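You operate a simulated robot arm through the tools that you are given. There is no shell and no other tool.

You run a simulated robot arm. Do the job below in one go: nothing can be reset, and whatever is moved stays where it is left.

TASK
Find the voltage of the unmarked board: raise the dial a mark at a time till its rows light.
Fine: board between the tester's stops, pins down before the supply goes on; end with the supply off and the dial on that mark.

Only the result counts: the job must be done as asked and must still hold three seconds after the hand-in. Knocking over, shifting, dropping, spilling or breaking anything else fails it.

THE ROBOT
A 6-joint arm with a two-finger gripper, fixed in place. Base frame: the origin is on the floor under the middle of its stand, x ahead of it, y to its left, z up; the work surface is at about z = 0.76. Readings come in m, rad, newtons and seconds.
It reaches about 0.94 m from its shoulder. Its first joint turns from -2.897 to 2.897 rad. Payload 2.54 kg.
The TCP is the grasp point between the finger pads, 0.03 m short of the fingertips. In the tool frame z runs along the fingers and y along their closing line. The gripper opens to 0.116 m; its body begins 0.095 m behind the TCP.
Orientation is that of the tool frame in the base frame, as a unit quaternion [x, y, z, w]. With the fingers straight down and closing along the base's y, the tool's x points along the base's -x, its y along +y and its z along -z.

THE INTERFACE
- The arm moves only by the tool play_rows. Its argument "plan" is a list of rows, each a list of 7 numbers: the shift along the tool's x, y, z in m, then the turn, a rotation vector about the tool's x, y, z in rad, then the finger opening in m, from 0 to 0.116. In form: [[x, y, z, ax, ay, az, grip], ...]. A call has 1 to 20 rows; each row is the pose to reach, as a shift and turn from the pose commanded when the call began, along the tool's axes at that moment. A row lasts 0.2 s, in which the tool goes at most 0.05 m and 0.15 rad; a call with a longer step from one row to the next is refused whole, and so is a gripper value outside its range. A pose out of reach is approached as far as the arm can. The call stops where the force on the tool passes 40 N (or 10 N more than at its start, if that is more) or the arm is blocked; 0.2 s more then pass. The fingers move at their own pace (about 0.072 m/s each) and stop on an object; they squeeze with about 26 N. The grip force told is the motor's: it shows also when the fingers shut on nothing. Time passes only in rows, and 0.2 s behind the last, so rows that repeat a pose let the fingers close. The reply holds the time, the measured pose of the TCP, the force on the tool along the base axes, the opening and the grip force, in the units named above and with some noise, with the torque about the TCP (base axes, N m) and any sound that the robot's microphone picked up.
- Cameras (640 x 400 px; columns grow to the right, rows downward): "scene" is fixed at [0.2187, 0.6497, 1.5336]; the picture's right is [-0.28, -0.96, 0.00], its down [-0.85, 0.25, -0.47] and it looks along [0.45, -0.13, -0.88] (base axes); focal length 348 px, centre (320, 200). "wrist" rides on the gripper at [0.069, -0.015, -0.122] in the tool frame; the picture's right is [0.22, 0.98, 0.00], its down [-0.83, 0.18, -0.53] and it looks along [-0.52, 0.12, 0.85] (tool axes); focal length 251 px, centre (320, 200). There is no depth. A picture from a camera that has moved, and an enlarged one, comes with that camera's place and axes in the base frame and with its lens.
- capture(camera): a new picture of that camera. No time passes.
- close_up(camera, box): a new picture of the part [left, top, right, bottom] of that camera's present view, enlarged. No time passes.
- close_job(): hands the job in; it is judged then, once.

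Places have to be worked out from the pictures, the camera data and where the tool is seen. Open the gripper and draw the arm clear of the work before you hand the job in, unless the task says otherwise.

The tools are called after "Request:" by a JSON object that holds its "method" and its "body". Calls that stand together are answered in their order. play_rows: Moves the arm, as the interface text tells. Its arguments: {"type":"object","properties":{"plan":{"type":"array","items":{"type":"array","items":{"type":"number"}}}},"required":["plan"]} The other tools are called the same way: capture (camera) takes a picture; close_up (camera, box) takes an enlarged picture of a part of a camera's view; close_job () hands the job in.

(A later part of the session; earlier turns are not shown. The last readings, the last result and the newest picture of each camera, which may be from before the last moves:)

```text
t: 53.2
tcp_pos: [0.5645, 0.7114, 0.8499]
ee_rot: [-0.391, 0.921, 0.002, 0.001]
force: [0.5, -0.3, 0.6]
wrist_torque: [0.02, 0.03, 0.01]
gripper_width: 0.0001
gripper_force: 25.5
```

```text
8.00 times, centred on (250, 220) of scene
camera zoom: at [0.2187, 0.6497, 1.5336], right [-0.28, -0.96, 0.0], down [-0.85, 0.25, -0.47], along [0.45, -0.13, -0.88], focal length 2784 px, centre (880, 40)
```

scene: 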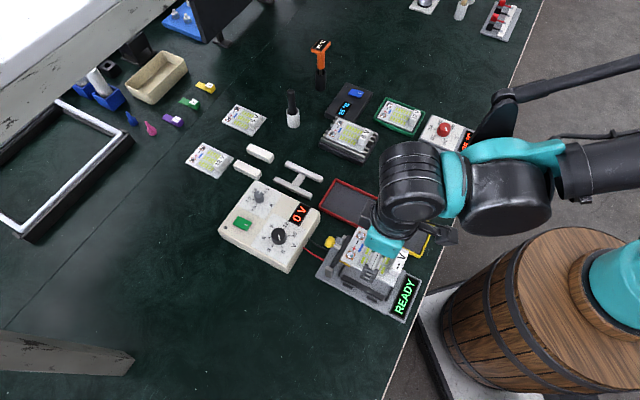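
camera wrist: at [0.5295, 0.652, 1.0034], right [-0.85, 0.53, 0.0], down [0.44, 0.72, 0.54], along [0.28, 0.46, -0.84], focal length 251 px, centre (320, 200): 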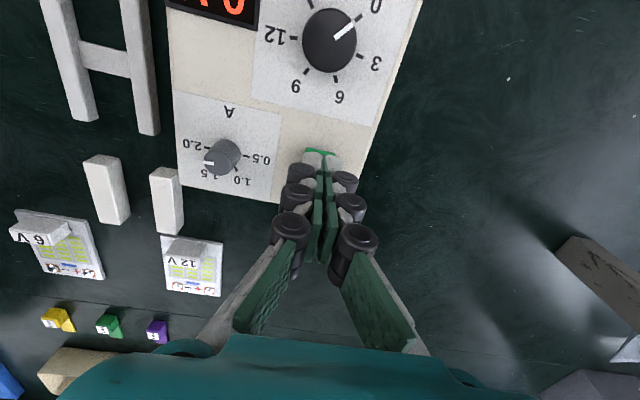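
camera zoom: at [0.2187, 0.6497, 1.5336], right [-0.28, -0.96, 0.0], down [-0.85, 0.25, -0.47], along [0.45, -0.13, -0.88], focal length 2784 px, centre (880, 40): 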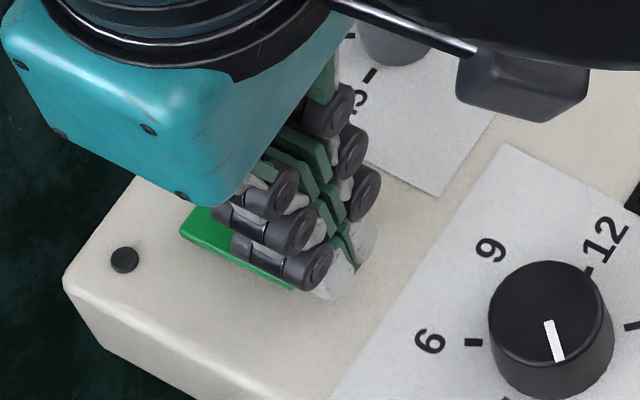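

Tips are at about 0.820. I press down in small steps.

Request:
{"method": "play_rows", "body": {"plan": [[0, 0, 0.0015, 0, 0, 0, 0.0], [0, 0, 0.003, 0, 0, 0, 0.0], [0, 0, 0.0045, 0, 0, 0, 0.0]]}}

Request:
{"method": "close_up", "body": {"camera": "scene", "box": [220, 180, 320, 250]}}

```text
t: 54.0
tcp_pos: [0.5646, 0.7114, 0.8446]
ee_rot: [-0.389, 0.921, 0.001, 0.001]
force: [0.2, 0.8, 0.6]
wrist_torque: [0.0, -0.02, 0.0]
gripper_width: 0.0
gripper_force: 28.8
```

```text
5.71 times, centred on (270, 215) of scene
camera zoom: at [0.2187, 0.6497, 1.5336], right [-0.28, -0.96, 0.0], down [-0.85, 0.25, -0.47], along [0.45, -0.13, -0.88], focal length 1989 px, centre (606, 114)
```

zoom: 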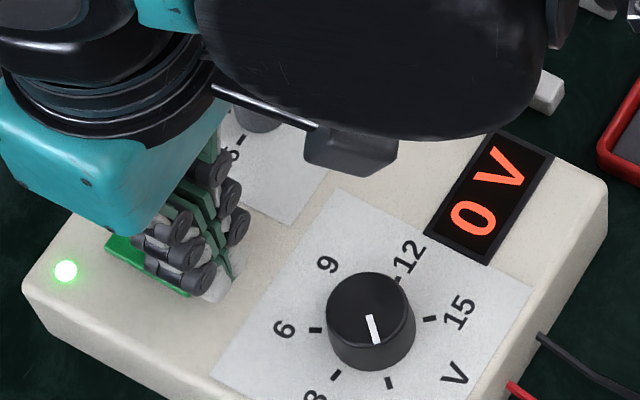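

The green LED is lit: the supply is on at 0 V. I lift off and check the switch and the tester display.

Request:
{"method": "play_rows", "body": {"plan": [[0, 0, -0.02, 0, 0, 0, 0.0], [0, 0, -0.05, 0, 0, 0, 0.0], [0.03, -0.003, -0.07, 0, 0, 0, 0.02], [0.06, -0.006, -0.07, 0, 0, 0, 0.05], [0.075, -0.0115, -0.07, 0, 0, 0, 0.05], [0.075, -0.0115, -0.07, 0, 0, 0, 0.05]]}}

Request:
{"method": "capture", "body": {"camera": "wrist"}}

Request:
{"method": "close_up", "body": {"camera": "wrist", "box": [230, 60, 410, 220]}}

Request:
{"method": "close_up", "body": {"camera": "scene", "box": [210, 180, 430, 330]}}

```text
t: 55.4
tcp_pos: [0.5202, 0.648, 0.9137]
ee_rot: [-0.39, 0.921, 0.002, 0.001]
force: [0.2, -0.2, -0.4]
wrist_torque: [0.02, 0.02, -0.02]
gripper_width: 0.05
gripper_force: 0.0
```

```text
taken
camera wrist: at [0.4835, 0.5879, 1.0362], right [-0.85, 0.53, 0.0], down [0.44, 0.72, 0.54], along [0.28, 0.46, -0.84], focal length 251 px, centre (320, 200)
```

wrist: 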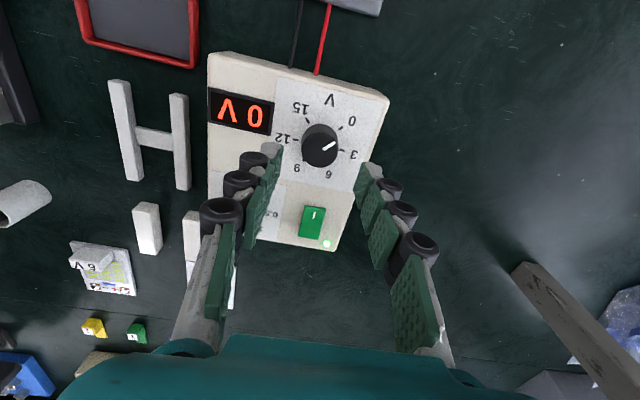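

```text
2.50 times, centred on (320, 140) of wrist
camera zoom: at [0.4835, 0.5879, 1.0362], right [-0.85, 0.53, 0.0], down [0.44, 0.72, 0.54], along [0.28, 0.46, -0.84], focal length 629 px, centre (320, 350)
```

zoom: 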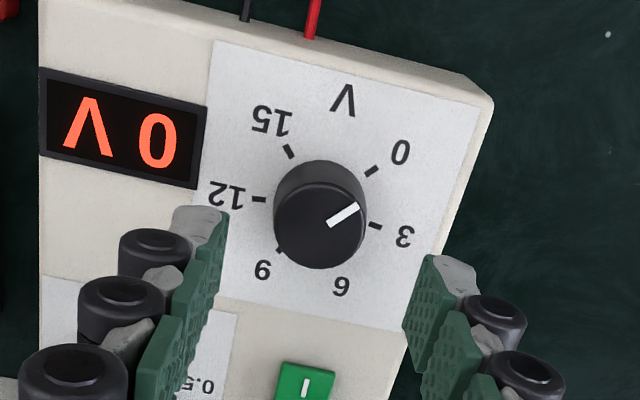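

```text
2.67 times, centred on (320, 255) of scene
camera zoom: at [0.2187, 0.6497, 1.5336], right [-0.28, -0.96, 0.0], down [-0.85, 0.25, -0.47], along [0.45, -0.13, -0.88], focal length 928 px, centre (320, 53)
```

zoom: 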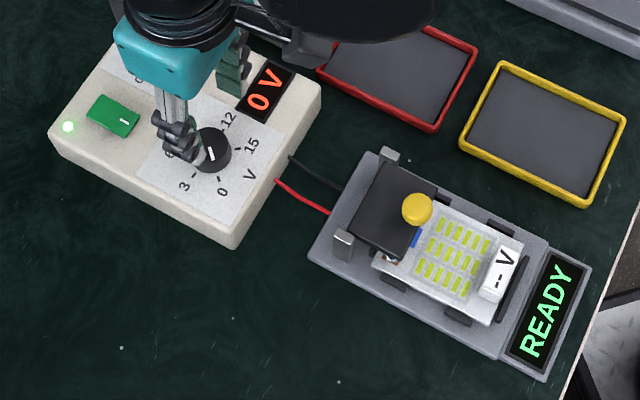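

The dial axis is about (−4.5, +1.2) mm from the finger centre. I centre over it and descend around the dial with the fingers open.

Request:
{"method": "play_rows", "body": {"plan": [[-0.0045, 0.0012, 0.0, 0, 0, 0, 0.05], [-0.0045, 0.0012, 0.025, 0, 0, 0, 0.05], [-0.0045, 0.0012, 0.05, 0, 0, 0, 0.05], [-0.0045, 0.0012, 0.062, 0, 0, 0, 0.05], [-0.0045, 0.0012, 0.068, 0, 0, 0, 0.05], [-0.0045, 0.0012, 0.068, 0, 0, 0, 0.05]]}}

Request:
{"method": "close_up", "body": {"camera": "wrist", "box": [230, 60, 410, 220]}}

Request:
{"method": "close_up", "body": {"camera": "scene", "box": [240, 190, 320, 260]}}

```text
t: 56.8
tcp_pos: [0.5229, 0.6545, 0.8463]
ee_rot: [-0.39, 0.921, 0.002, 0.001]
force: [0.8, 0.1, 0.3]
wrist_torque: [0.02, 0.01, -0.03]
gripper_width: 0.0499
gripper_force: 0.0
```

```text
2.50 times, centred on (320, 140) of wrist
camera zoom: at [0.4864, 0.5936, 0.9683], right [-0.85, 0.53, 0.0], down [0.44, 0.72, 0.54], along [0.28, 0.46, -0.84], focal length 629 px, centre (320, 350)
```

zoom: 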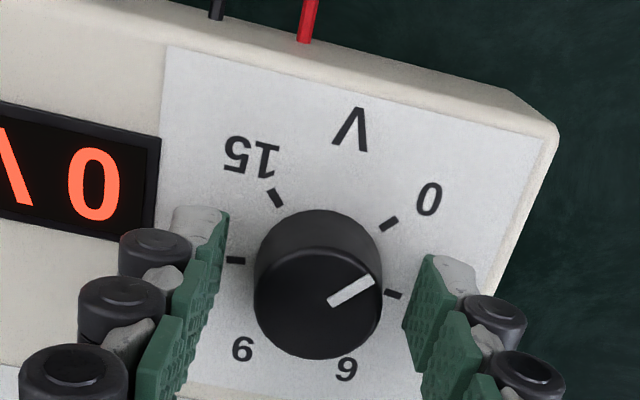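

```text
5.71 times, centred on (280, 225) of scene
camera zoom: at [0.2187, 0.6497, 1.5336], right [-0.28, -0.96, 0.0], down [-0.85, 0.25, -0.47], along [0.45, -0.13, -0.88], focal length 1989 px, centre (549, 57)
```

zoom: 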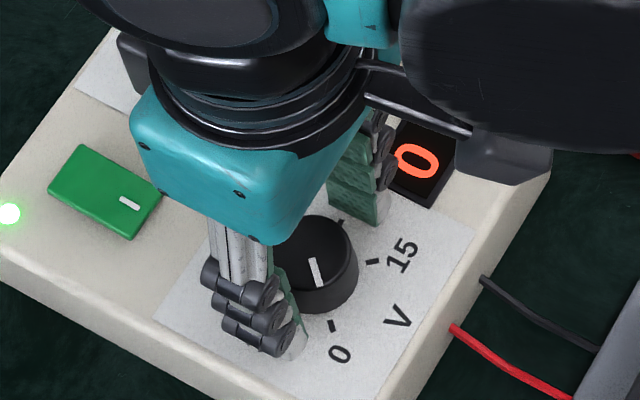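

The dial is centred between the pads. I close on it.

Request:
{"method": "play_rows", "body": {"plan": [[0.001, -0.0005, 0, 0, 0, 0, 0.038], [0.001, -0.0005, 0, 0, 0, 0, 0.025], [0.001, -0.0005, 0, 0, 0, 0, 0.02], [0.001, -0.0005, 0, 0, 0, 0, 0.02]]}}

Request:
{"method": "close_up", "body": {"camera": "wrist", "box": [230, 60, 410, 220]}}

```text
t: 57.8
tcp_pos: [0.5222, 0.6537, 0.8461]
ee_rot: [-0.391, 0.92, 0.001, 0.002]
force: [-4.0, 6.3, 0.2]
wrist_torque: [0.33, 0.07, 0.0]
gripper_width: 0.0322
gripper_force: 45.1
```

```text
2.50 times, centred on (320, 140) of wrist
camera zoom: at [0.4856, 0.5925, 0.9683], right [-0.85, 0.52, 0.0], down [0.44, 0.72, 0.54], along [0.28, 0.46, -0.84], focal length 629 px, centre (320, 350)
```

zoom: 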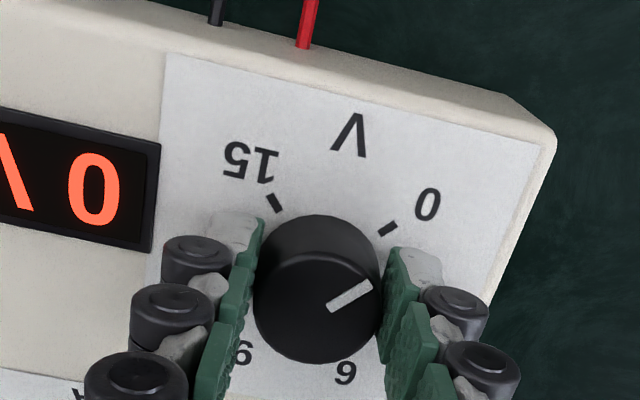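

The dial is held (width 0.032). I turn it clockwise by one mark (54°), with a small sideways relief.

Request:
{"method": "play_rows", "body": {"plan": [[0, 0.0006, 0, 0, 0, 0.135, 0.02], [0, 0.0006, 0, 0, 0, 0.27, 0.02], [0, 0.0006, 0, 0, 0, 0.405, 0.02], [0, 0.0006, 0, 0, 0, 0.54, 0.02], [0, 0.0006, 0, 0, 0, 0.675, 0.02], [0, 0.0006, 0, 0, 0, 0.81, 0.02], [0, 0.0006, 0, 0, 0, 0.942, 0.02], [0, 0.0006, 0, 0, 0, 0.942, 0.02]]}}

Request:
{"method": "capture", "body": {"camera": "wrist"}}

Request:
{"method": "close_up", "body": {"camera": "scene", "box": [210, 180, 430, 330]}}

Request:
{"method": "close_up", "body": {"camera": "scene", "box": [250, 195, 320, 255]}}

```text
t: 59.1
tcp_pos: [0.5215, 0.6551, 0.8466]
ee_rot: [-0.045, 0.999, 0.004, 0.0]
force: [-2.7, 11.5, 1.4]
wrist_torque: [0.14, -0.07, 0.07]
gripper_width: 0.0321
gripper_force: 44.6
stopped in row 6: the force on the tool passed its limit at 42 N (the readings are from after the stop); the commanded pose is now the measured one
```

```text
taken
camera wrist: at [0.454, 0.6332, 0.9683], right [-0.3, 0.95, 0.01], down [0.81, 0.25, 0.54], along [0.51, 0.17, -0.84], focal length 251 px, centre (320, 200)
```

wrist: 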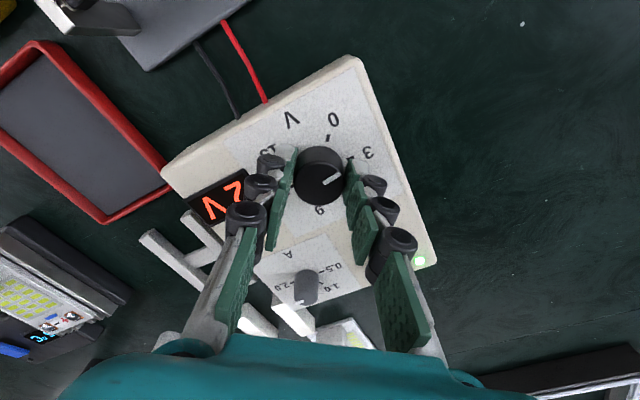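

```text
2.67 times, centred on (320, 255) of scene
camera zoom: at [0.2187, 0.6497, 1.5336], right [-0.28, -0.96, 0.0], down [-0.85, 0.25, -0.47], along [0.45, -0.13, -0.88], focal length 928 px, centre (320, 53)
```

zoom: 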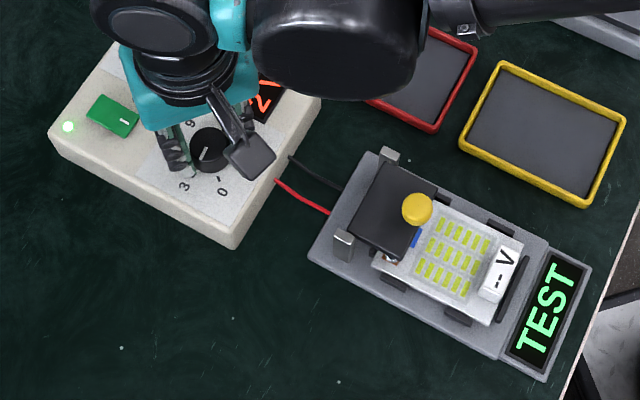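

```text
6.67 times, centred on (285, 225) of scene
camera zoom: at [0.2187, 0.6497, 1.5336], right [-0.28, -0.96, 0.0], down [-0.85, 0.25, -0.47], along [0.45, -0.13, -0.88], focal length 2320 px, centre (553, 33)
```

zoom: 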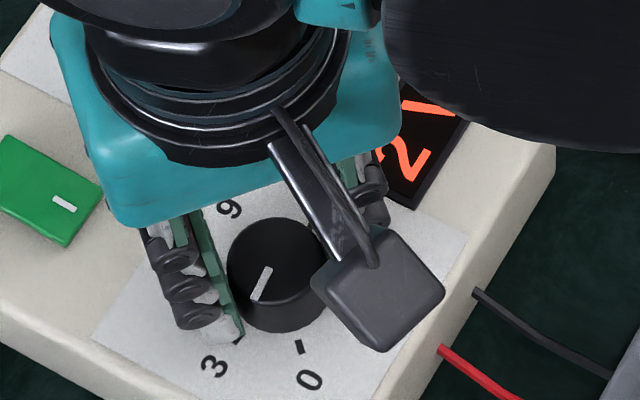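

The turn stopped on side force at about 41° (display 2 V, tester shows TEST), because my grip axis is slightly off the dial axis. I open the fingers and re-measure the dial's centre.

Request:
{"method": "play_rows", "body": {"plan": [[0, 0, 0, 0, 0, 0, 0.036], [0, 0, 0, 0, 0, 0, 0.046], [0, 0, 0, 0, 0, 0, 0.05], [0, 0, 0, 0, 0, 0, 0.05]]}}

Request:
{"method": "close_up", "body": {"camera": "wrist", "box": [240, 90, 400, 230]}}

Request:
{"method": "close_up", "body": {"camera": "scene", "box": [340, 245, 430, 330]}}

```text
t: 60.1
tcp_pos: [0.5214, 0.6548, 0.8457]
ee_rot: [-0.042, 0.999, 0.004, 0.001]
force: [-0.4, 0.2, -0.5]
wrist_torque: [0.03, -0.04, 0.03]
gripper_width: 0.0502
gripper_force: 0.0
```

```text
2.86 times, centred on (320, 160) of wrist
camera zoom: at [0.4545, 0.6326, 0.9685], right [-0.3, 0.95, 0.01], down [0.81, 0.25, 0.54], along [0.51, 0.16, -0.84], focal length 718 px, centre (320, 314)
```

zoom: 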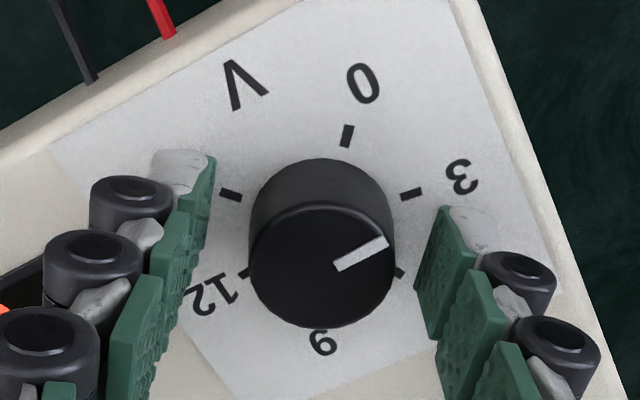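

```text
4.71 times, centred on (385, 288) of scene
camera zoom: at [0.2187, 0.6497, 1.5336], right [-0.28, -0.96, 0.0], down [-0.85, 0.25, -0.47], along [0.45, -0.13, -0.88], focal length 1638 px, centre (14, -212)
```

zoom: 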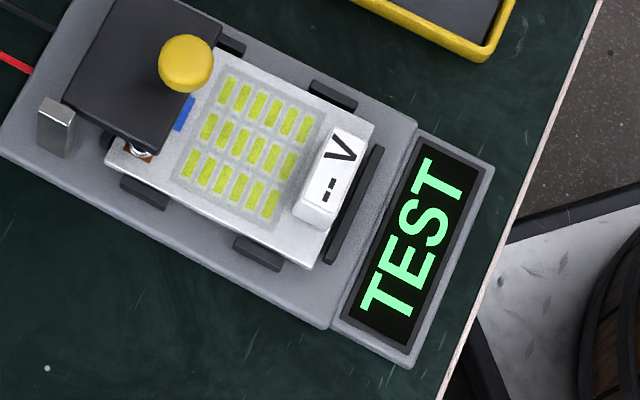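

The dial's true centre is about (−4.2, +1.7) mm from my tool axis in the present tool frame (circle fit through the marks, which are 54° apart). I recentre, level the small tilt, and regrip.

Request:
{"method": "play_rows", "body": {"plan": [[-0.002, 0.0008, 0, 0.004, 0, 0, 0.05], [-0.0042, 0.0017, 0, 0.008, 0, 0, 0.05], [-0.0042, 0.0017, 0, 0.008, 0, 0, 0.05]]}}

Request:
{"method": "close_up", "body": {"camera": "wrist", "box": [240, 90, 400, 230]}}

Request:
{"method": "close_up", "body": {"camera": "scene", "box": [265, 195, 315, 235]}}

```text
t: 60.9
tcp_pos: [0.5254, 0.6562, 0.8476]
ee_rot: [-0.043, 0.999, -0.001, 0.001]
force: [0.2, 0.4, -0.8]
wrist_torque: [-0.03, 0.03, -0.01]
gripper_width: 0.0502
gripper_force: 0.2
```

```text
2.86 times, centred on (320, 160) of wrist
camera zoom: at [0.4585, 0.6355, 0.969], right [-0.3, 0.95, 0.0], down [0.81, 0.25, 0.53], along [0.51, 0.16, -0.84], focal length 718 px, centre (320, 314)
```

zoom: 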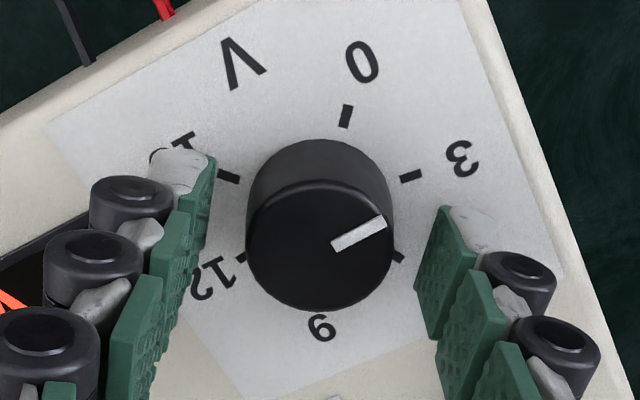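

```text
10.00 times, centred on (290, 215) of scene
camera zoom: at [0.2187, 0.6497, 1.5336], right [-0.28, -0.96, 0.0], down [-0.85, 0.25, -0.47], along [0.45, -0.13, -0.88], focal length 3480 px, centre (620, 50)
```

zoom: 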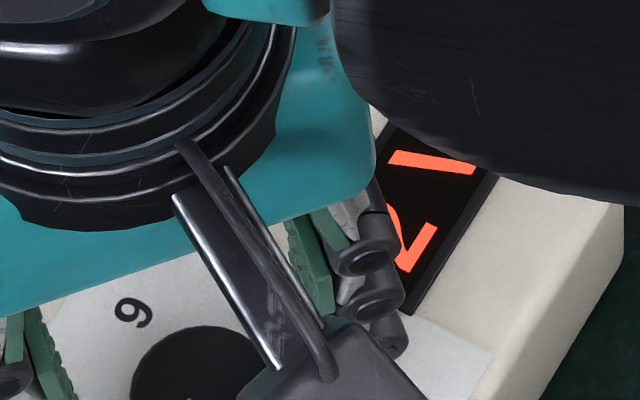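

Dial centred within about 1.5 mm; the pointer is about 10° short of the 3 mark. I grip again and turn 0.18 rad.

Request:
{"method": "play_rows", "body": {"plan": [[0, 0, 0, 0, 0, 0, 0.036], [0, 0, 0, 0, 0, 0, 0.02], [0, 0, 0, 0, 0, 0, 0.02], [0, 0, 0, 0, 0, 0.06, 0.02], [0, 0, 0, 0, 0, 0.12, 0.02], [0, 0, 0, 0, 0, 0.18, 0.02], [0, 0, 0, 0, 0, 0.18, 0.02]]}}

Request:
{"method": "close_up", "body": {"camera": "scene", "box": [210, 180, 430, 330]}}

Request:
{"method": "close_up", "body": {"camera": "scene", "box": [265, 195, 315, 235]}}

Request:
{"method": "close_up", "body": {"camera": "wrist", "box": [240, 90, 400, 230]}}

```text
t: 62.5
tcp_pos: [0.527, 0.6554, 0.8461]
ee_rot: [0.048, 0.999, 0.0, 0.002]
force: [8.6, -1.2, 25.0]
wrist_torque: [-0.1, 0.01, -0.04]
gripper_width: 0.0319
gripper_force: 45.2
```

```text
2.67 times, centred on (320, 255) of scene
camera zoom: at [0.2187, 0.6497, 1.5336], right [-0.28, -0.96, 0.0], down [-0.85, 0.25, -0.47], along [0.45, -0.13, -0.88], focal length 928 px, centre (320, 53)
```

zoom: 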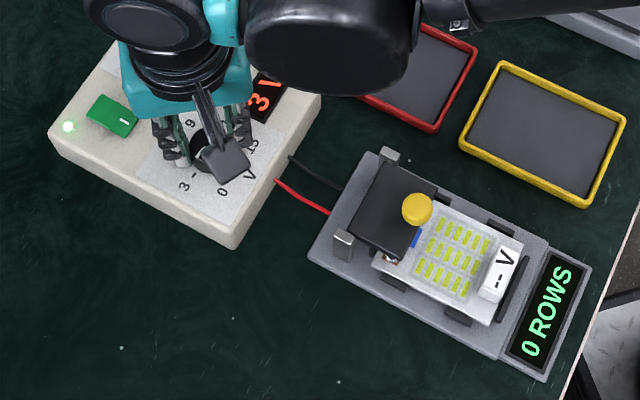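

```text
10.00 times, centred on (290, 215) of scene
camera zoom: at [0.2187, 0.6497, 1.5336], right [-0.28, -0.96, 0.0], down [-0.85, 0.25, -0.47], along [0.45, -0.13, -0.88], focal length 3480 px, centre (620, 50)
```

zoom: 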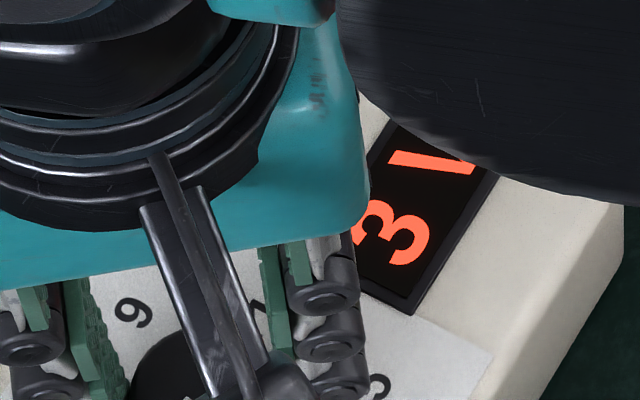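

```text
2.86 times, centred on (320, 160) of wrist
camera zoom: at [0.4556, 0.6474, 0.9689], right [-0.12, 0.99, 0.0], down [0.84, 0.1, 0.54], along [0.53, 0.06, -0.84], focal length 718 px, centre (320, 314)
```

zoom: 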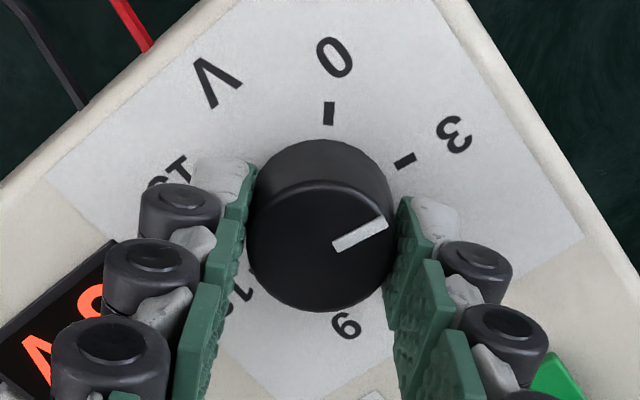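

At 3 V the tester reports 0 ROWS. A 25 N upward force shows the tips touch the face plate, so I open, raise 2.5 mm, regrip and turn on to the 6 mark (about 52° more).

Request:
{"method": "play_rows", "body": {"plan": [[0, 0, 0, 0, 0, 0, 0.04], [0, 0, 0, 0, 0, 0, 0.05], [0, 0, -0.0025, 0, 0, 0, 0.05], [0, 0, -0.0025, 0, 0, 0, 0.05]]}}

Request:
{"method": "close_up", "body": {"camera": "wrist", "box": [240, 90, 400, 230]}}

Request:
{"method": "close_up", "body": {"camera": "scene", "box": [340, 245, 430, 330]}}

```text
t: 63.5
tcp_pos: [0.5255, 0.6573, 0.8485]
ee_rot: [0.048, 0.999, -0.001, 0.0]
force: [0.4, -0.1, 0.6]
wrist_torque: [-0.02, -0.01, 0.02]
gripper_width: 0.0502
gripper_force: 0.0
```

```text
2.86 times, centred on (320, 160) of wrist
camera zoom: at [0.4555, 0.6483, 0.9708], right [-0.12, 0.99, 0.0], down [0.84, 0.1, 0.54], along [0.53, 0.06, -0.84], focal length 718 px, centre (320, 314)
```

zoom: 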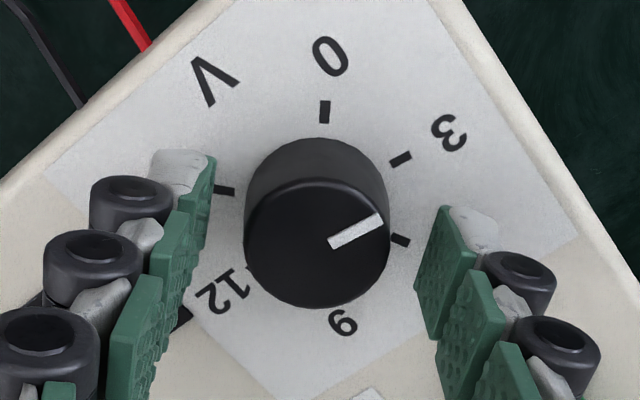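

```text
4.71 times, centred on (385, 288) of scene
camera zoom: at [0.2187, 0.6497, 1.5336], right [-0.28, -0.96, 0.0], down [-0.85, 0.25, -0.47], along [0.45, -0.13, -0.88], focal length 1638 px, centre (14, -212)
```

zoom: 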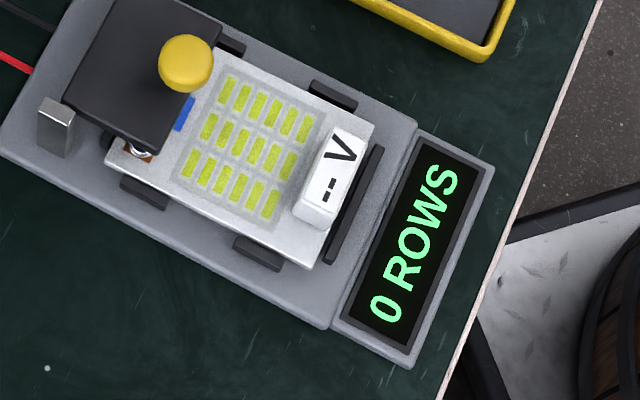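

Well centred now (within 0.5 mm), and the pointer is ~3° past 3. I regrip and turn 0.89 rad to the 6 mark.

Request:
{"method": "play_rows", "body": {"plan": [[0, 0, 0, 0, 0, 0, 0.036], [0, 0, 0, 0, 0, 0, 0.02], [0, 0, 0, 0, 0, 0, 0.02], [0, 0, 0, 0, 0, 0.13, 0.02], [0, 0, 0, 0, 0, 0.26, 0.02], [0, 0, 0, 0, 0, 0.39, 0.02], [0, 0, 0, 0, 0, 0.52, 0.02], [0, 0, 0, 0, 0, 0.65, 0.02], [0, 0, 0, 0, 0, 0.78, 0.02], [0, 0, 0, 0, 0, 0.89, 0.02], [0, 0, 0, 0, 0, 0.89, 0.02]]}}

Request:
{"method": "capture", "body": {"camera": "wrist"}}

Request:
{"method": "capture", "body": {"camera": "scene"}}

Request:
{"method": "close_up", "body": {"camera": "scene", "box": [210, 180, 430, 330]}}

```text
t: 65.5
tcp_pos: [0.5254, 0.6567, 0.8489]
ee_rot: [0.392, 0.92, -0.001, 0.0]
force: [-2.1, -7.4, -2.9]
wrist_torque: [0.26, 0.27, 0.02]
gripper_width: 0.0318
gripper_force: 44.7
stopped in row 9: the force on the tool passed its limit at 41 N (the readings are from after the stop); the commanded pose is now the measured one
```

```text
taken
camera wrist: at [0.4669, 0.6953, 0.9709], right [0.55, 0.83, 0.0], down [0.7, -0.47, 0.54], along [0.44, -0.3, -0.84], focal length 251 px, centre (320, 200)
```

wrist: 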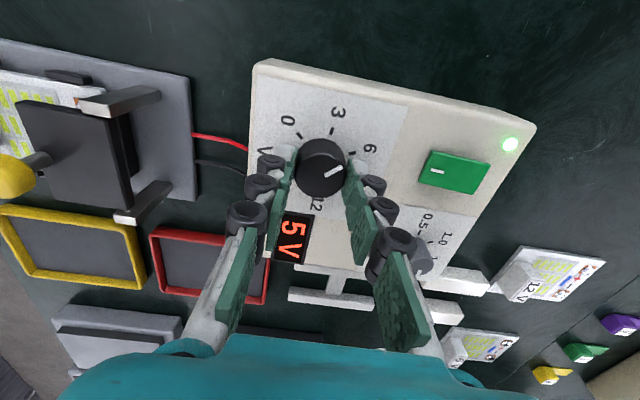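

```text
taken
```

scene: 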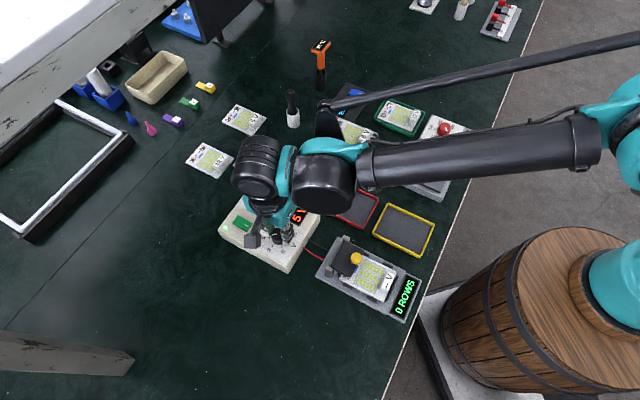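

```text
2.67 times, centred on (320, 255) of scene
camera zoom: at [0.2187, 0.6497, 1.5336], right [-0.28, -0.96, 0.0], down [-0.85, 0.25, -0.47], along [0.45, -0.13, -0.88], focal length 928 px, centre (320, 53)
```

zoom: 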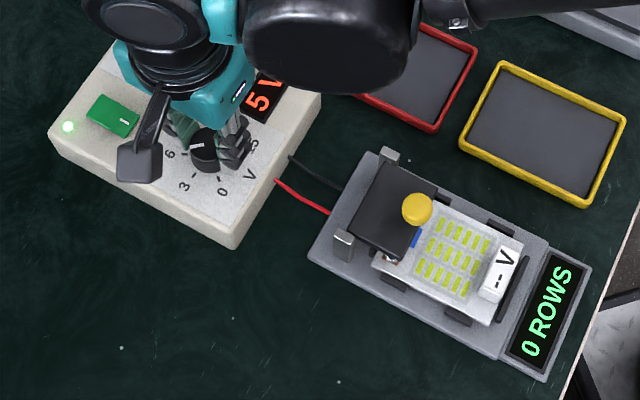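

The display shows 5 V, still 0 ROWS, stopped by side force again with the opposite sign, which tells me the true tool axis lies about 1.4 mm toward −x of the camera's zero. I open and re-measure to recentre with that correction.

Request:
{"method": "play_rows", "body": {"plan": [[0, 0, 0, 0, 0, 0, 0.036], [0, 0, 0, 0, 0, 0, 0.046], [0, 0, 0, 0, 0, 0, 0.05], [0, 0, 0, 0, 0, 0, 0.05]]}}

Request:
{"method": "close_up", "body": {"camera": "wrist", "box": [240, 90, 400, 230]}}

Request:
{"method": "close_up", "body": {"camera": "scene", "box": [340, 245, 430, 330]}}

```text
t: 66.5
tcp_pos: [0.5255, 0.6567, 0.8494]
ee_rot: [0.391, 0.921, -0.001, 0.001]
force: [0.2, -0.7, 0.5]
wrist_torque: [-0.02, 0.02, -0.01]
gripper_width: 0.05
gripper_force: 0.1
```

```text
2.86 times, centred on (320, 160) of wrist
camera zoom: at [0.467, 0.6955, 0.9708], right [0.55, 0.83, 0.0], down [0.7, -0.47, 0.54], along [0.44, -0.3, -0.84], focal length 718 px, centre (320, 314)
```

zoom: 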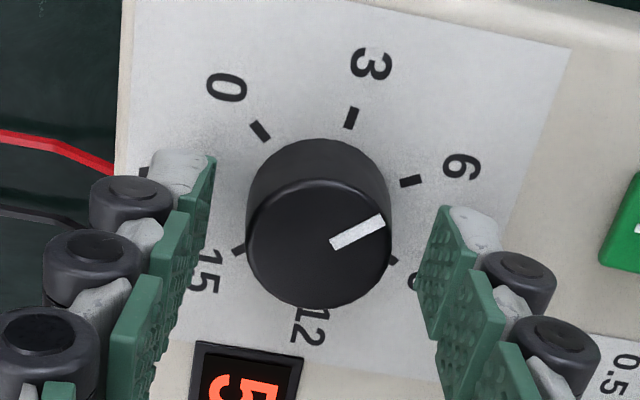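

```text
4.71 times, centred on (385, 288) of scene
camera zoom: at [0.2187, 0.6497, 1.5336], right [-0.28, -0.96, 0.0], down [-0.85, 0.25, -0.47], along [0.45, -0.13, -0.88], focal length 1638 px, centre (14, -212)
```

zoom: 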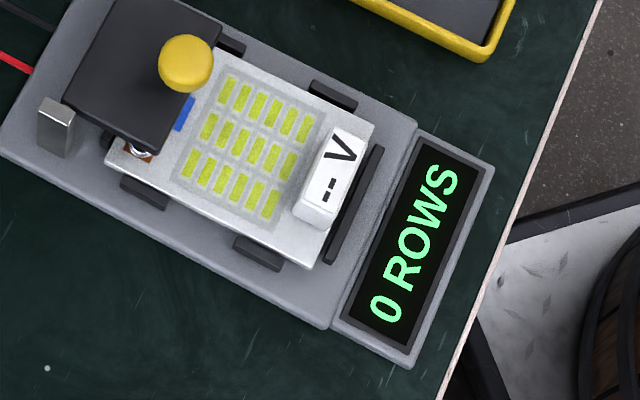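

The pointer is about 12° short of 6. I shift +1 mm in x, regrip and turn 0.21 rad.

Request:
{"method": "play_rows", "body": {"plan": [[0.001, 0, 0, 0, 0, 0, 0.05], [0.001, 0, 0, 0, 0, 0, 0.036], [0.001, 0, 0, 0, 0, 0, 0.02], [0.001, 0, 0, 0, 0, 0, 0.02], [0.001, 0, 0, 0, 0, 0.07, 0.02], [0.001, 0, 0, 0, 0, 0.14, 0.02], [0.001, 0, 0, 0, 0, 0.21, 0.02], [0.001, 0, 0, 0, 0, 0.21, 0.02]]}}

Request:
{"method": "close_up", "body": {"camera": "scene", "box": [210, 180, 430, 330]}}

Request:
{"method": "close_up", "body": {"camera": "wrist", "box": [240, 90, 400, 230]}}

Request:
{"method": "close_up", "body": {"camera": "scene", "box": [340, 245, 430, 330]}}

```text
t: 68.3
tcp_pos: [0.5251, 0.6565, 0.8485]
ee_rot: [0.485, 0.874, 0.0, 0.001]
force: [-0.6, -4.5, 0.3]
wrist_torque: [-0.33, -0.11, 0.01]
gripper_width: 0.032
gripper_force: 45.6
```

```text
2.67 times, centred on (320, 255) of scene
camera zoom: at [0.2187, 0.6497, 1.5336], right [-0.28, -0.96, 0.0], down [-0.85, 0.25, -0.47], along [0.45, -0.13, -0.88], focal length 928 px, centre (320, 53)
```

zoom: 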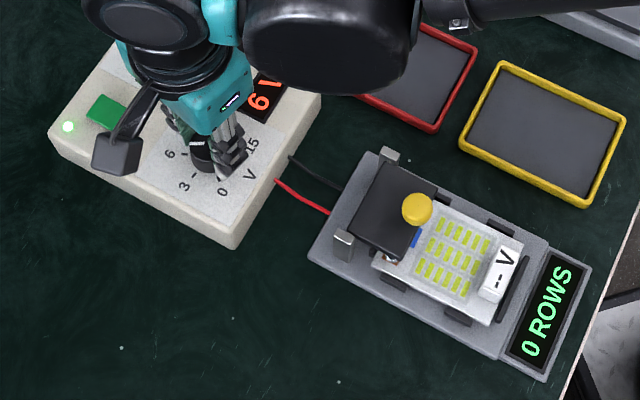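

```text
2.86 times, centred on (320, 160) of wrist
camera zoom: at [0.4759, 0.7071, 0.971], right [0.72, 0.7, 0.0], down [0.59, -0.6, 0.54], along [0.37, -0.38, -0.84], focal length 718 px, centre (320, 314)
```

zoom: 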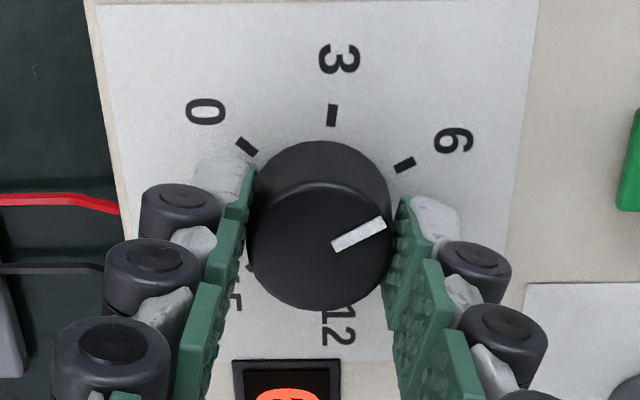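

```text
4.71 times, centred on (385, 288) of scene
camera zoom: at [0.2187, 0.6497, 1.5336], right [-0.28, -0.96, 0.0], down [-0.85, 0.25, -0.47], along [0.45, -0.13, -0.88], focal length 1638 px, centre (14, -212)
```

zoom: 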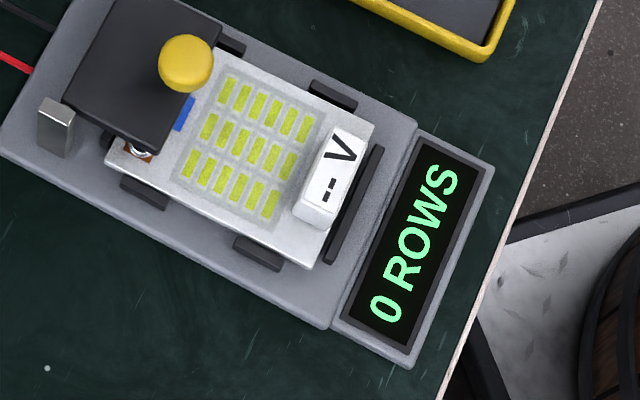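

6 V is set and the tester still shows 0 ROWS. I open, wait while turning the tool back 54° for the next grip, and check the reading again.

Request:
{"method": "play_rows", "body": {"plan": [[0, 0, 0, 0, 0, 0, 0.036], [0, 0, 0, 0, 0, 0, 0.05], [0, 0, 0, 0, 0, 0, 0.05], [0, 0, 0, 0, 0, -0.13, 0.05], [0, 0, 0, 0, 0, -0.26, 0.05], [0, 0, 0, 0, 0, -0.39, 0.05], [0, 0, 0, 0, 0, -0.52, 0.05], [0, 0, 0, 0, 0, -0.65, 0.05], [0, 0, 0, 0, 0, -0.78, 0.05], [0, 0, 0, 0, 0, -0.91, 0.05], [0, 0, 0, 0, 0, -0.942, 0.05], [0, 0, 0, 0, 0, -0.942, 0.05]]}}

Request:
{"method": "close_up", "body": {"camera": "wrist", "box": [240, 90, 400, 230]}}

Request:
{"method": "close_up", "body": {"camera": "scene", "box": [210, 180, 430, 330]}}

```text
t: 70.9
tcp_pos: [0.5259, 0.6568, 0.8496]
ee_rot: [0.035, 0.999, -0.001, 0.001]
force: [-0.5, 0.2, -0.3]
wrist_torque: [0.0, -0.02, -0.02]
gripper_width: 0.0501
gripper_force: 0.0
```

```text
2.86 times, centred on (320, 160) of wrist
camera zoom: at [0.4555, 0.6468, 0.9711], right [-0.14, 0.99, 0.0], down [0.84, 0.12, 0.53], along [0.53, 0.08, -0.85], focal length 718 px, centre (320, 314)
```

zoom: 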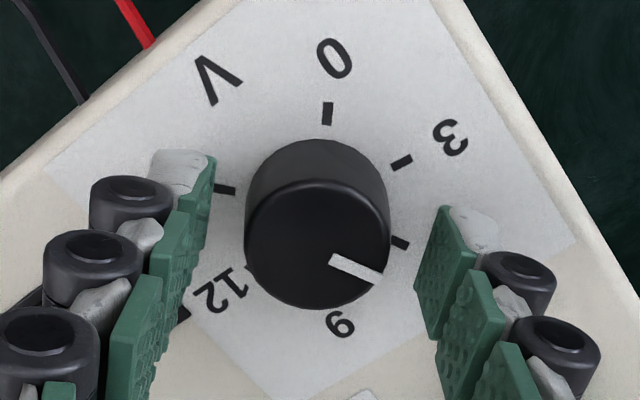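

```text
2.67 times, centred on (320, 255) of scene
camera zoom: at [0.2187, 0.6497, 1.5336], right [-0.28, -0.96, 0.0], down [-0.85, 0.25, -0.47], along [0.45, -0.13, -0.88], focal length 928 px, centre (320, 53)
```

zoom: 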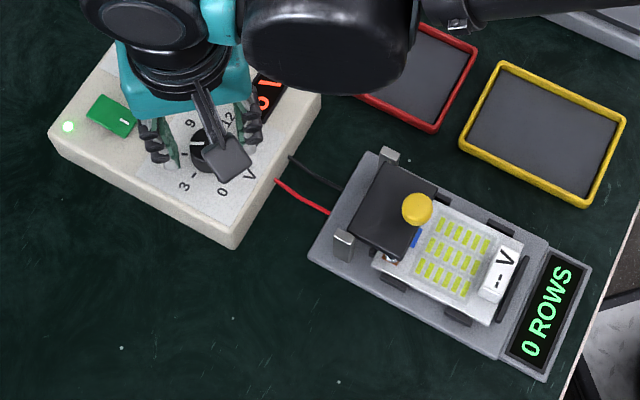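

Still 0 ROWS at 6 V after waiting. I apply the small axis correction (+0.9 mm x), grip and turn one mark to 9.

Request:
{"method": "play_rows", "body": {"plan": [[0.0009, 0, 0, 0, 0, 0, 0.05], [0.0009, 0, 0, 0, 0, 0, 0.036], [0.0009, 0, 0, 0, 0, 0, 0.02], [0.0009, 0, 0, 0, 0, 0, 0.02], [0.0009, 0, 0, 0, 0, 0.12, 0.02], [0.0009, 0, 0, 0, 0, 0.24, 0.02], [0.0009, 0, 0, 0, 0, 0.36, 0.02], [0.0009, 0, 0, 0, 0, 0.48, 0.02], [0.0009, 0, 0, 0, 0, 0.6, 0.02], [0.0009, 0, 0, 0, 0, 0.72, 0.02], [0.0009, 0, 0, 0, 0, 0.84, 0.02], [0.0009, 0, 0, 0, 0, 0.95, 0.02], [0.0009, 0, 0, 0, 0, 0.95, 0.02]]}}

Request:
{"method": "capture", "body": {"camera": "wrist"}}

Request:
{"method": "close_up", "body": {"camera": "scene", "box": [210, 180, 430, 330]}}

Request:
{"method": "close_up", "body": {"camera": "wrist", "box": [240, 90, 400, 230]}}

```text
t: 73.7
tcp_pos: [0.5241, 0.6577, 0.8478]
ee_rot: [0.491, 0.871, -0.001, 0.0]
force: [-2.1, -10.3, -10.7]
wrist_torque: [-0.09, 0.05, -0.02]
gripper_width: 0.0319
gripper_force: 45.1
```

```text
taken
camera wrist: at [0.4758, 0.7084, 0.9707], right [0.72, 0.69, 0.0], down [0.58, -0.61, 0.54], along [0.37, -0.39, -0.84], focal length 251 px, centre (320, 200)
```

wrist: 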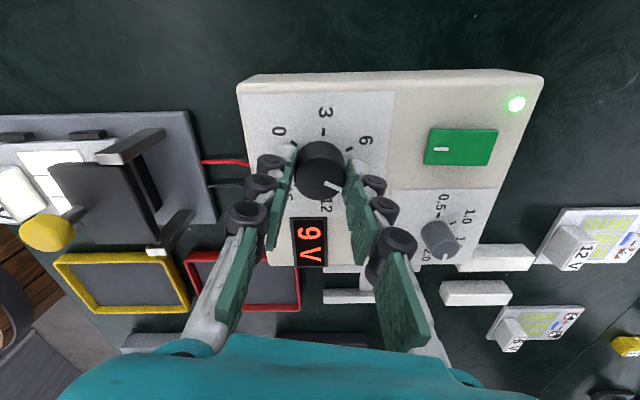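

```text
2.67 times, centred on (320, 255) of scene
camera zoom: at [0.2187, 0.6497, 1.5336], right [-0.28, -0.96, 0.0], down [-0.85, 0.25, -0.47], along [0.45, -0.13, -0.88], focal length 928 px, centre (320, 53)
```

zoom: 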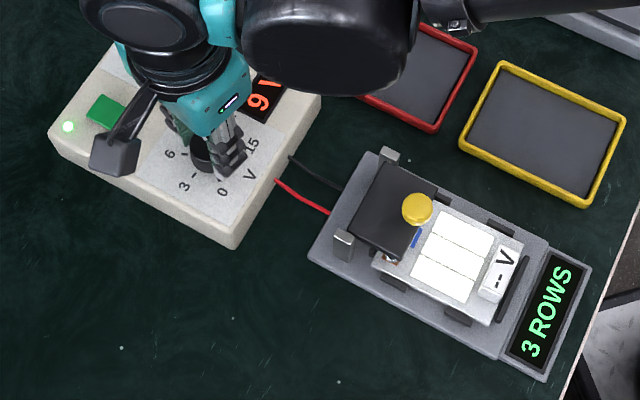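

```text
2.86 times, centred on (320, 160) of wrist
camera zoom: at [0.4758, 0.7084, 0.9707], right [0.72, 0.69, 0.0], down [0.58, -0.61, 0.54], along [0.37, -0.39, -0.84], focal length 718 px, centre (320, 314)
```

zoom: 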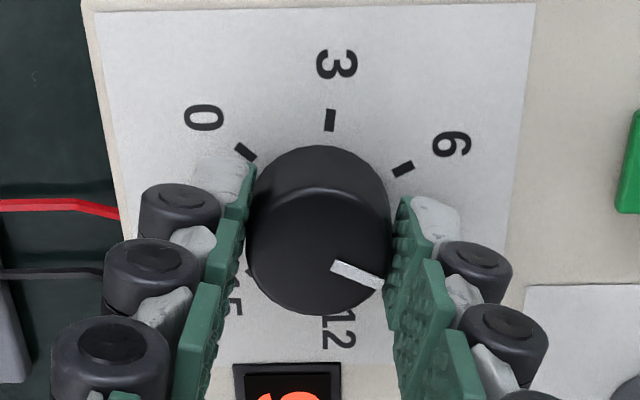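

At 9 V the tester shows 3 ROWS and all the rows are lit: the board is a 9 V board. I open the fingers carefully and lift away, then verify the dial still points to 9.

Request:
{"method": "play_rows", "body": {"plan": [[0, 0, 0, 0, 0, 0, 0.034], [0, 0, 0, 0, 0, 0, 0.042], [0, 0, 0, 0, 0, 0, 0.05], [0, 0, 0, 0, 0, 0, 0.05], [0, 0, -0.02, 0, 0, 0, 0.05], [0, 0, -0.05, 0, 0, 0, 0.05], [0, 0, -0.08, 0, 0, 0, 0.05], [0, 0, -0.08, 0, 0, 0, 0.05]]}}

Request:
{"method": "capture", "body": {"camera": "wrist"}}

Request:
{"method": "close_up", "body": {"camera": "wrist", "box": [240, 60, 400, 200]}}

Request:
{"method": "close_up", "body": {"camera": "scene", "box": [210, 180, 430, 330]}}

```text
t: 75.5
tcp_pos: [0.5229, 0.656, 0.9285]
ee_rot: [0.49, 0.872, -0.001, 0.001]
force: [0.6, -0.1, 0.5]
wrist_torque: [-0.03, 0.0, 0.0]
gripper_width: 0.0501
gripper_force: 0.1
```

```text
taken
camera wrist: at [0.4745, 0.7084, 1.0516], right [0.72, 0.69, 0.0], down [0.59, -0.61, 0.54], along [0.37, -0.39, -0.84], focal length 251 px, centre (320, 200)
```

wrist: 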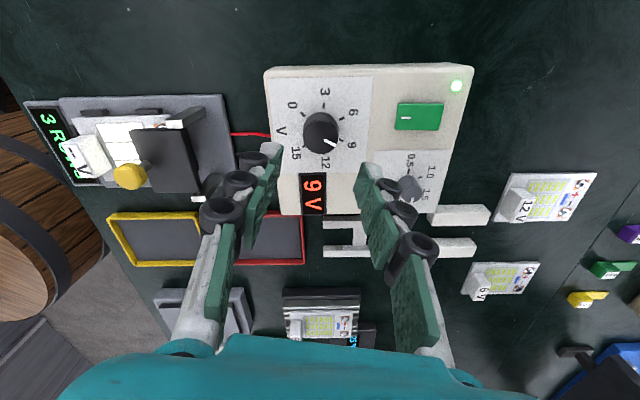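

```text
2.86 times, centred on (320, 130) of wrist
camera zoom: at [0.4745, 0.7084, 1.0516], right [0.72, 0.69, 0.0], down [0.59, -0.61, 0.54], along [0.37, -0.39, -0.84], focal length 718 px, centre (320, 400)
```

zoom: 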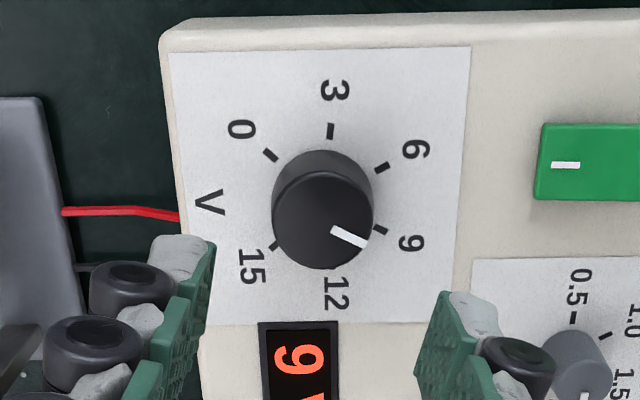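

```text
2.67 times, centred on (320, 255) of scene
camera zoom: at [0.2187, 0.6497, 1.5336], right [-0.28, -0.96, 0.0], down [-0.85, 0.25, -0.47], along [0.45, -0.13, -0.88], focal length 928 px, centre (320, 53)
```

zoom: 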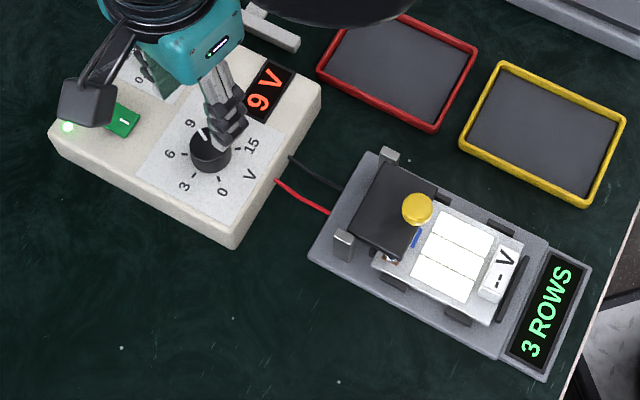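

9 V, 3 ROWS and the pointer is within about 1.5° of the 9 mark. To switch off I must press the rocker's far (unmarked) end; I'll use the outer finger of the opened gripper with the closing line along the rocker, so I turn and move there.

Request:
{"method": "play_rows", "body": {"plan": [[0.0097, 0.025, 0, 0, 0, -0.085, 0.05], [0.0193, 0.05, 0, 0, 0, -0.17, 0.05], [0.029, 0.0751, 0, 0, 0, -0.253, 0.05], [0.029, 0.0751, 0.02, 0, 0, -0.253, 0.05], [0.029, 0.0751, 0.04, 0, 0, -0.253, 0.05], [0.029, 0.0751, 0.04, 0, 0, -0.253, 0.05]]}}

Request:
{"method": "capture", "body": {"camera": "wrist"}}

Request:
{"method": "close_up", "body": {"camera": "wrist", "box": [240, 60, 440, 220]}}

Request:
{"method": "close_up", "body": {"camera": "scene", "box": [210, 170, 310, 250]}}

```text
t: 76.9
tcp_pos: [0.5735, 0.7193, 0.8895]
ee_rot: [0.375, 0.927, -0.001, 0.001]
force: [-0.1, 0.1, -0.3]
wrist_torque: [0.01, 0.0, 0.02]
gripper_width: 0.0499
gripper_force: 0.0
```

```text
taken
camera wrist: at [0.5134, 0.7576, 1.0114], right [0.53, 0.85, 0.0], down [0.72, -0.44, 0.54], along [0.45, -0.28, -0.84], focal length 251 px, centre (320, 200)
```

wrist: 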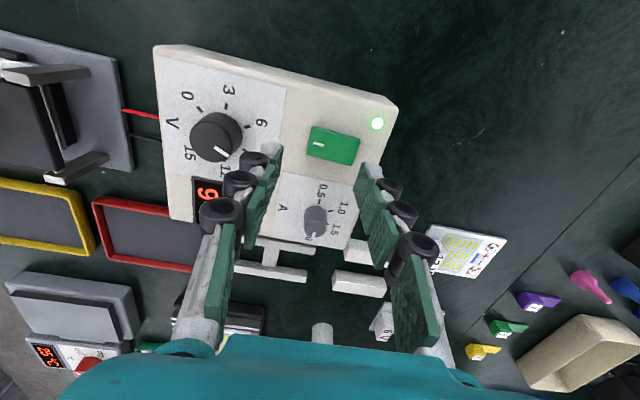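

```text
2.50 times, centred on (340, 140) of wrist
camera zoom: at [0.5134, 0.7576, 1.0114], right [0.53, 0.85, 0.0], down [0.72, -0.44, 0.54], along [0.45, -0.28, -0.84], focal length 629 px, centre (270, 350)
```

zoom: 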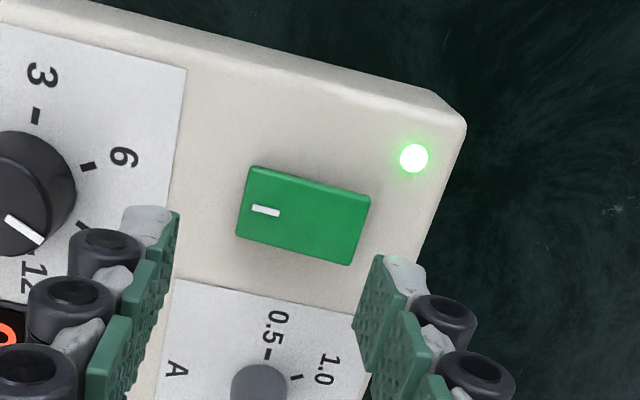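

```text
5.00 times, centred on (260, 210) of scene
camera zoom: at [0.2187, 0.6497, 1.5336], right [-0.28, -0.96, 0.0], down [-0.85, 0.25, -0.47], along [0.45, -0.13, -0.88], focal length 1740 px, centre (620, 150)
```

zoom: 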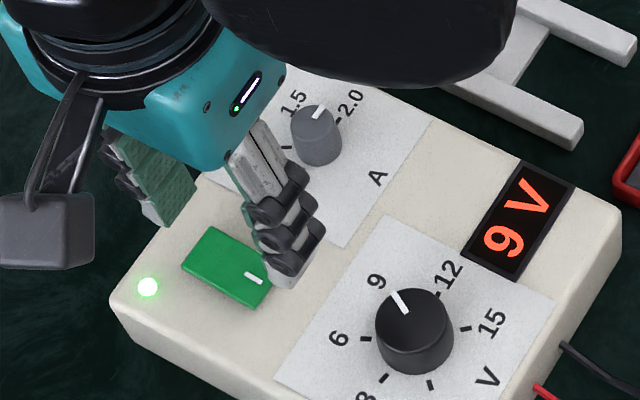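

The outer finger overlaps the rocker's far end by about 6 mm. I narrow the opening slightly (shifting to keep that overlap and clear the dial), then descend to just above the rocker.

Request:
{"method": "play_rows", "body": {"plan": [[0, 0.0015, 0, 0, 0, 0, 0.047], [0, 0.003, 0, 0, 0, 0, 0.044], [0, 0.003, 0.015, 0, 0, 0, 0.044], [0, 0.003, 0.03, 0, 0, 0, 0.044], [0, 0.003, 0.036, 0, 0, 0, 0.044], [0, 0.003, 0.036, 0, 0, 0, 0.044]]}}

Request:
{"method": "close_up", "body": {"camera": "wrist", "box": [240, 60, 440, 220]}}

Request:
{"method": "close_up", "body": {"camera": "scene", "box": [210, 180, 310, 260]}}

```text
t: 78.3
tcp_pos: [0.5765, 0.7221, 0.8528]
ee_rot: [0.376, 0.926, -0.001, 0.001]
force: [0.8, -0.3, 0.2]
wrist_torque: [0.01, 0.0, 0.01]
gripper_width: 0.0442
gripper_force: 0.0
```

```text
2.50 times, centred on (340, 140) of wrist
camera zoom: at [0.5161, 0.76, 0.9744], right [0.53, 0.85, 0.0], down [0.72, -0.44, 0.54], along [0.45, -0.28, -0.84], focal length 629 px, centre (270, 350)
```

zoom: 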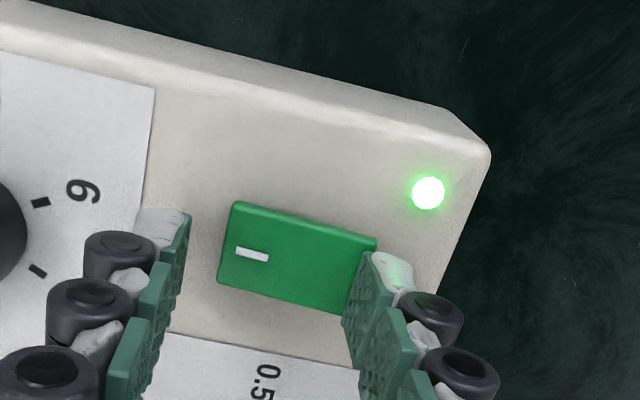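

```text
5.00 times, centred on (260, 220) of scene
camera zoom: at [0.2187, 0.6497, 1.5336], right [-0.28, -0.96, 0.0], down [-0.85, 0.25, -0.47], along [0.45, -0.13, -0.88], focal length 1740 px, centre (620, 100)
```

zoom: 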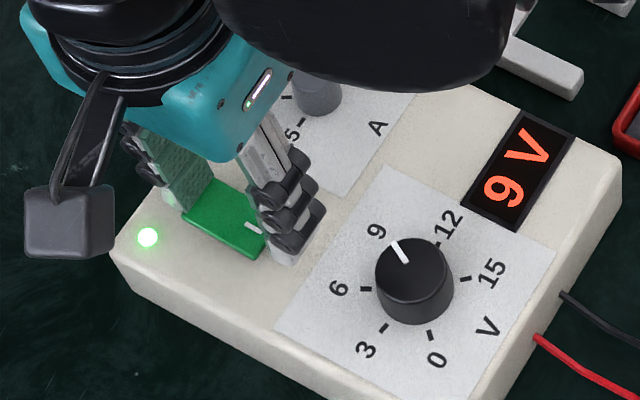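

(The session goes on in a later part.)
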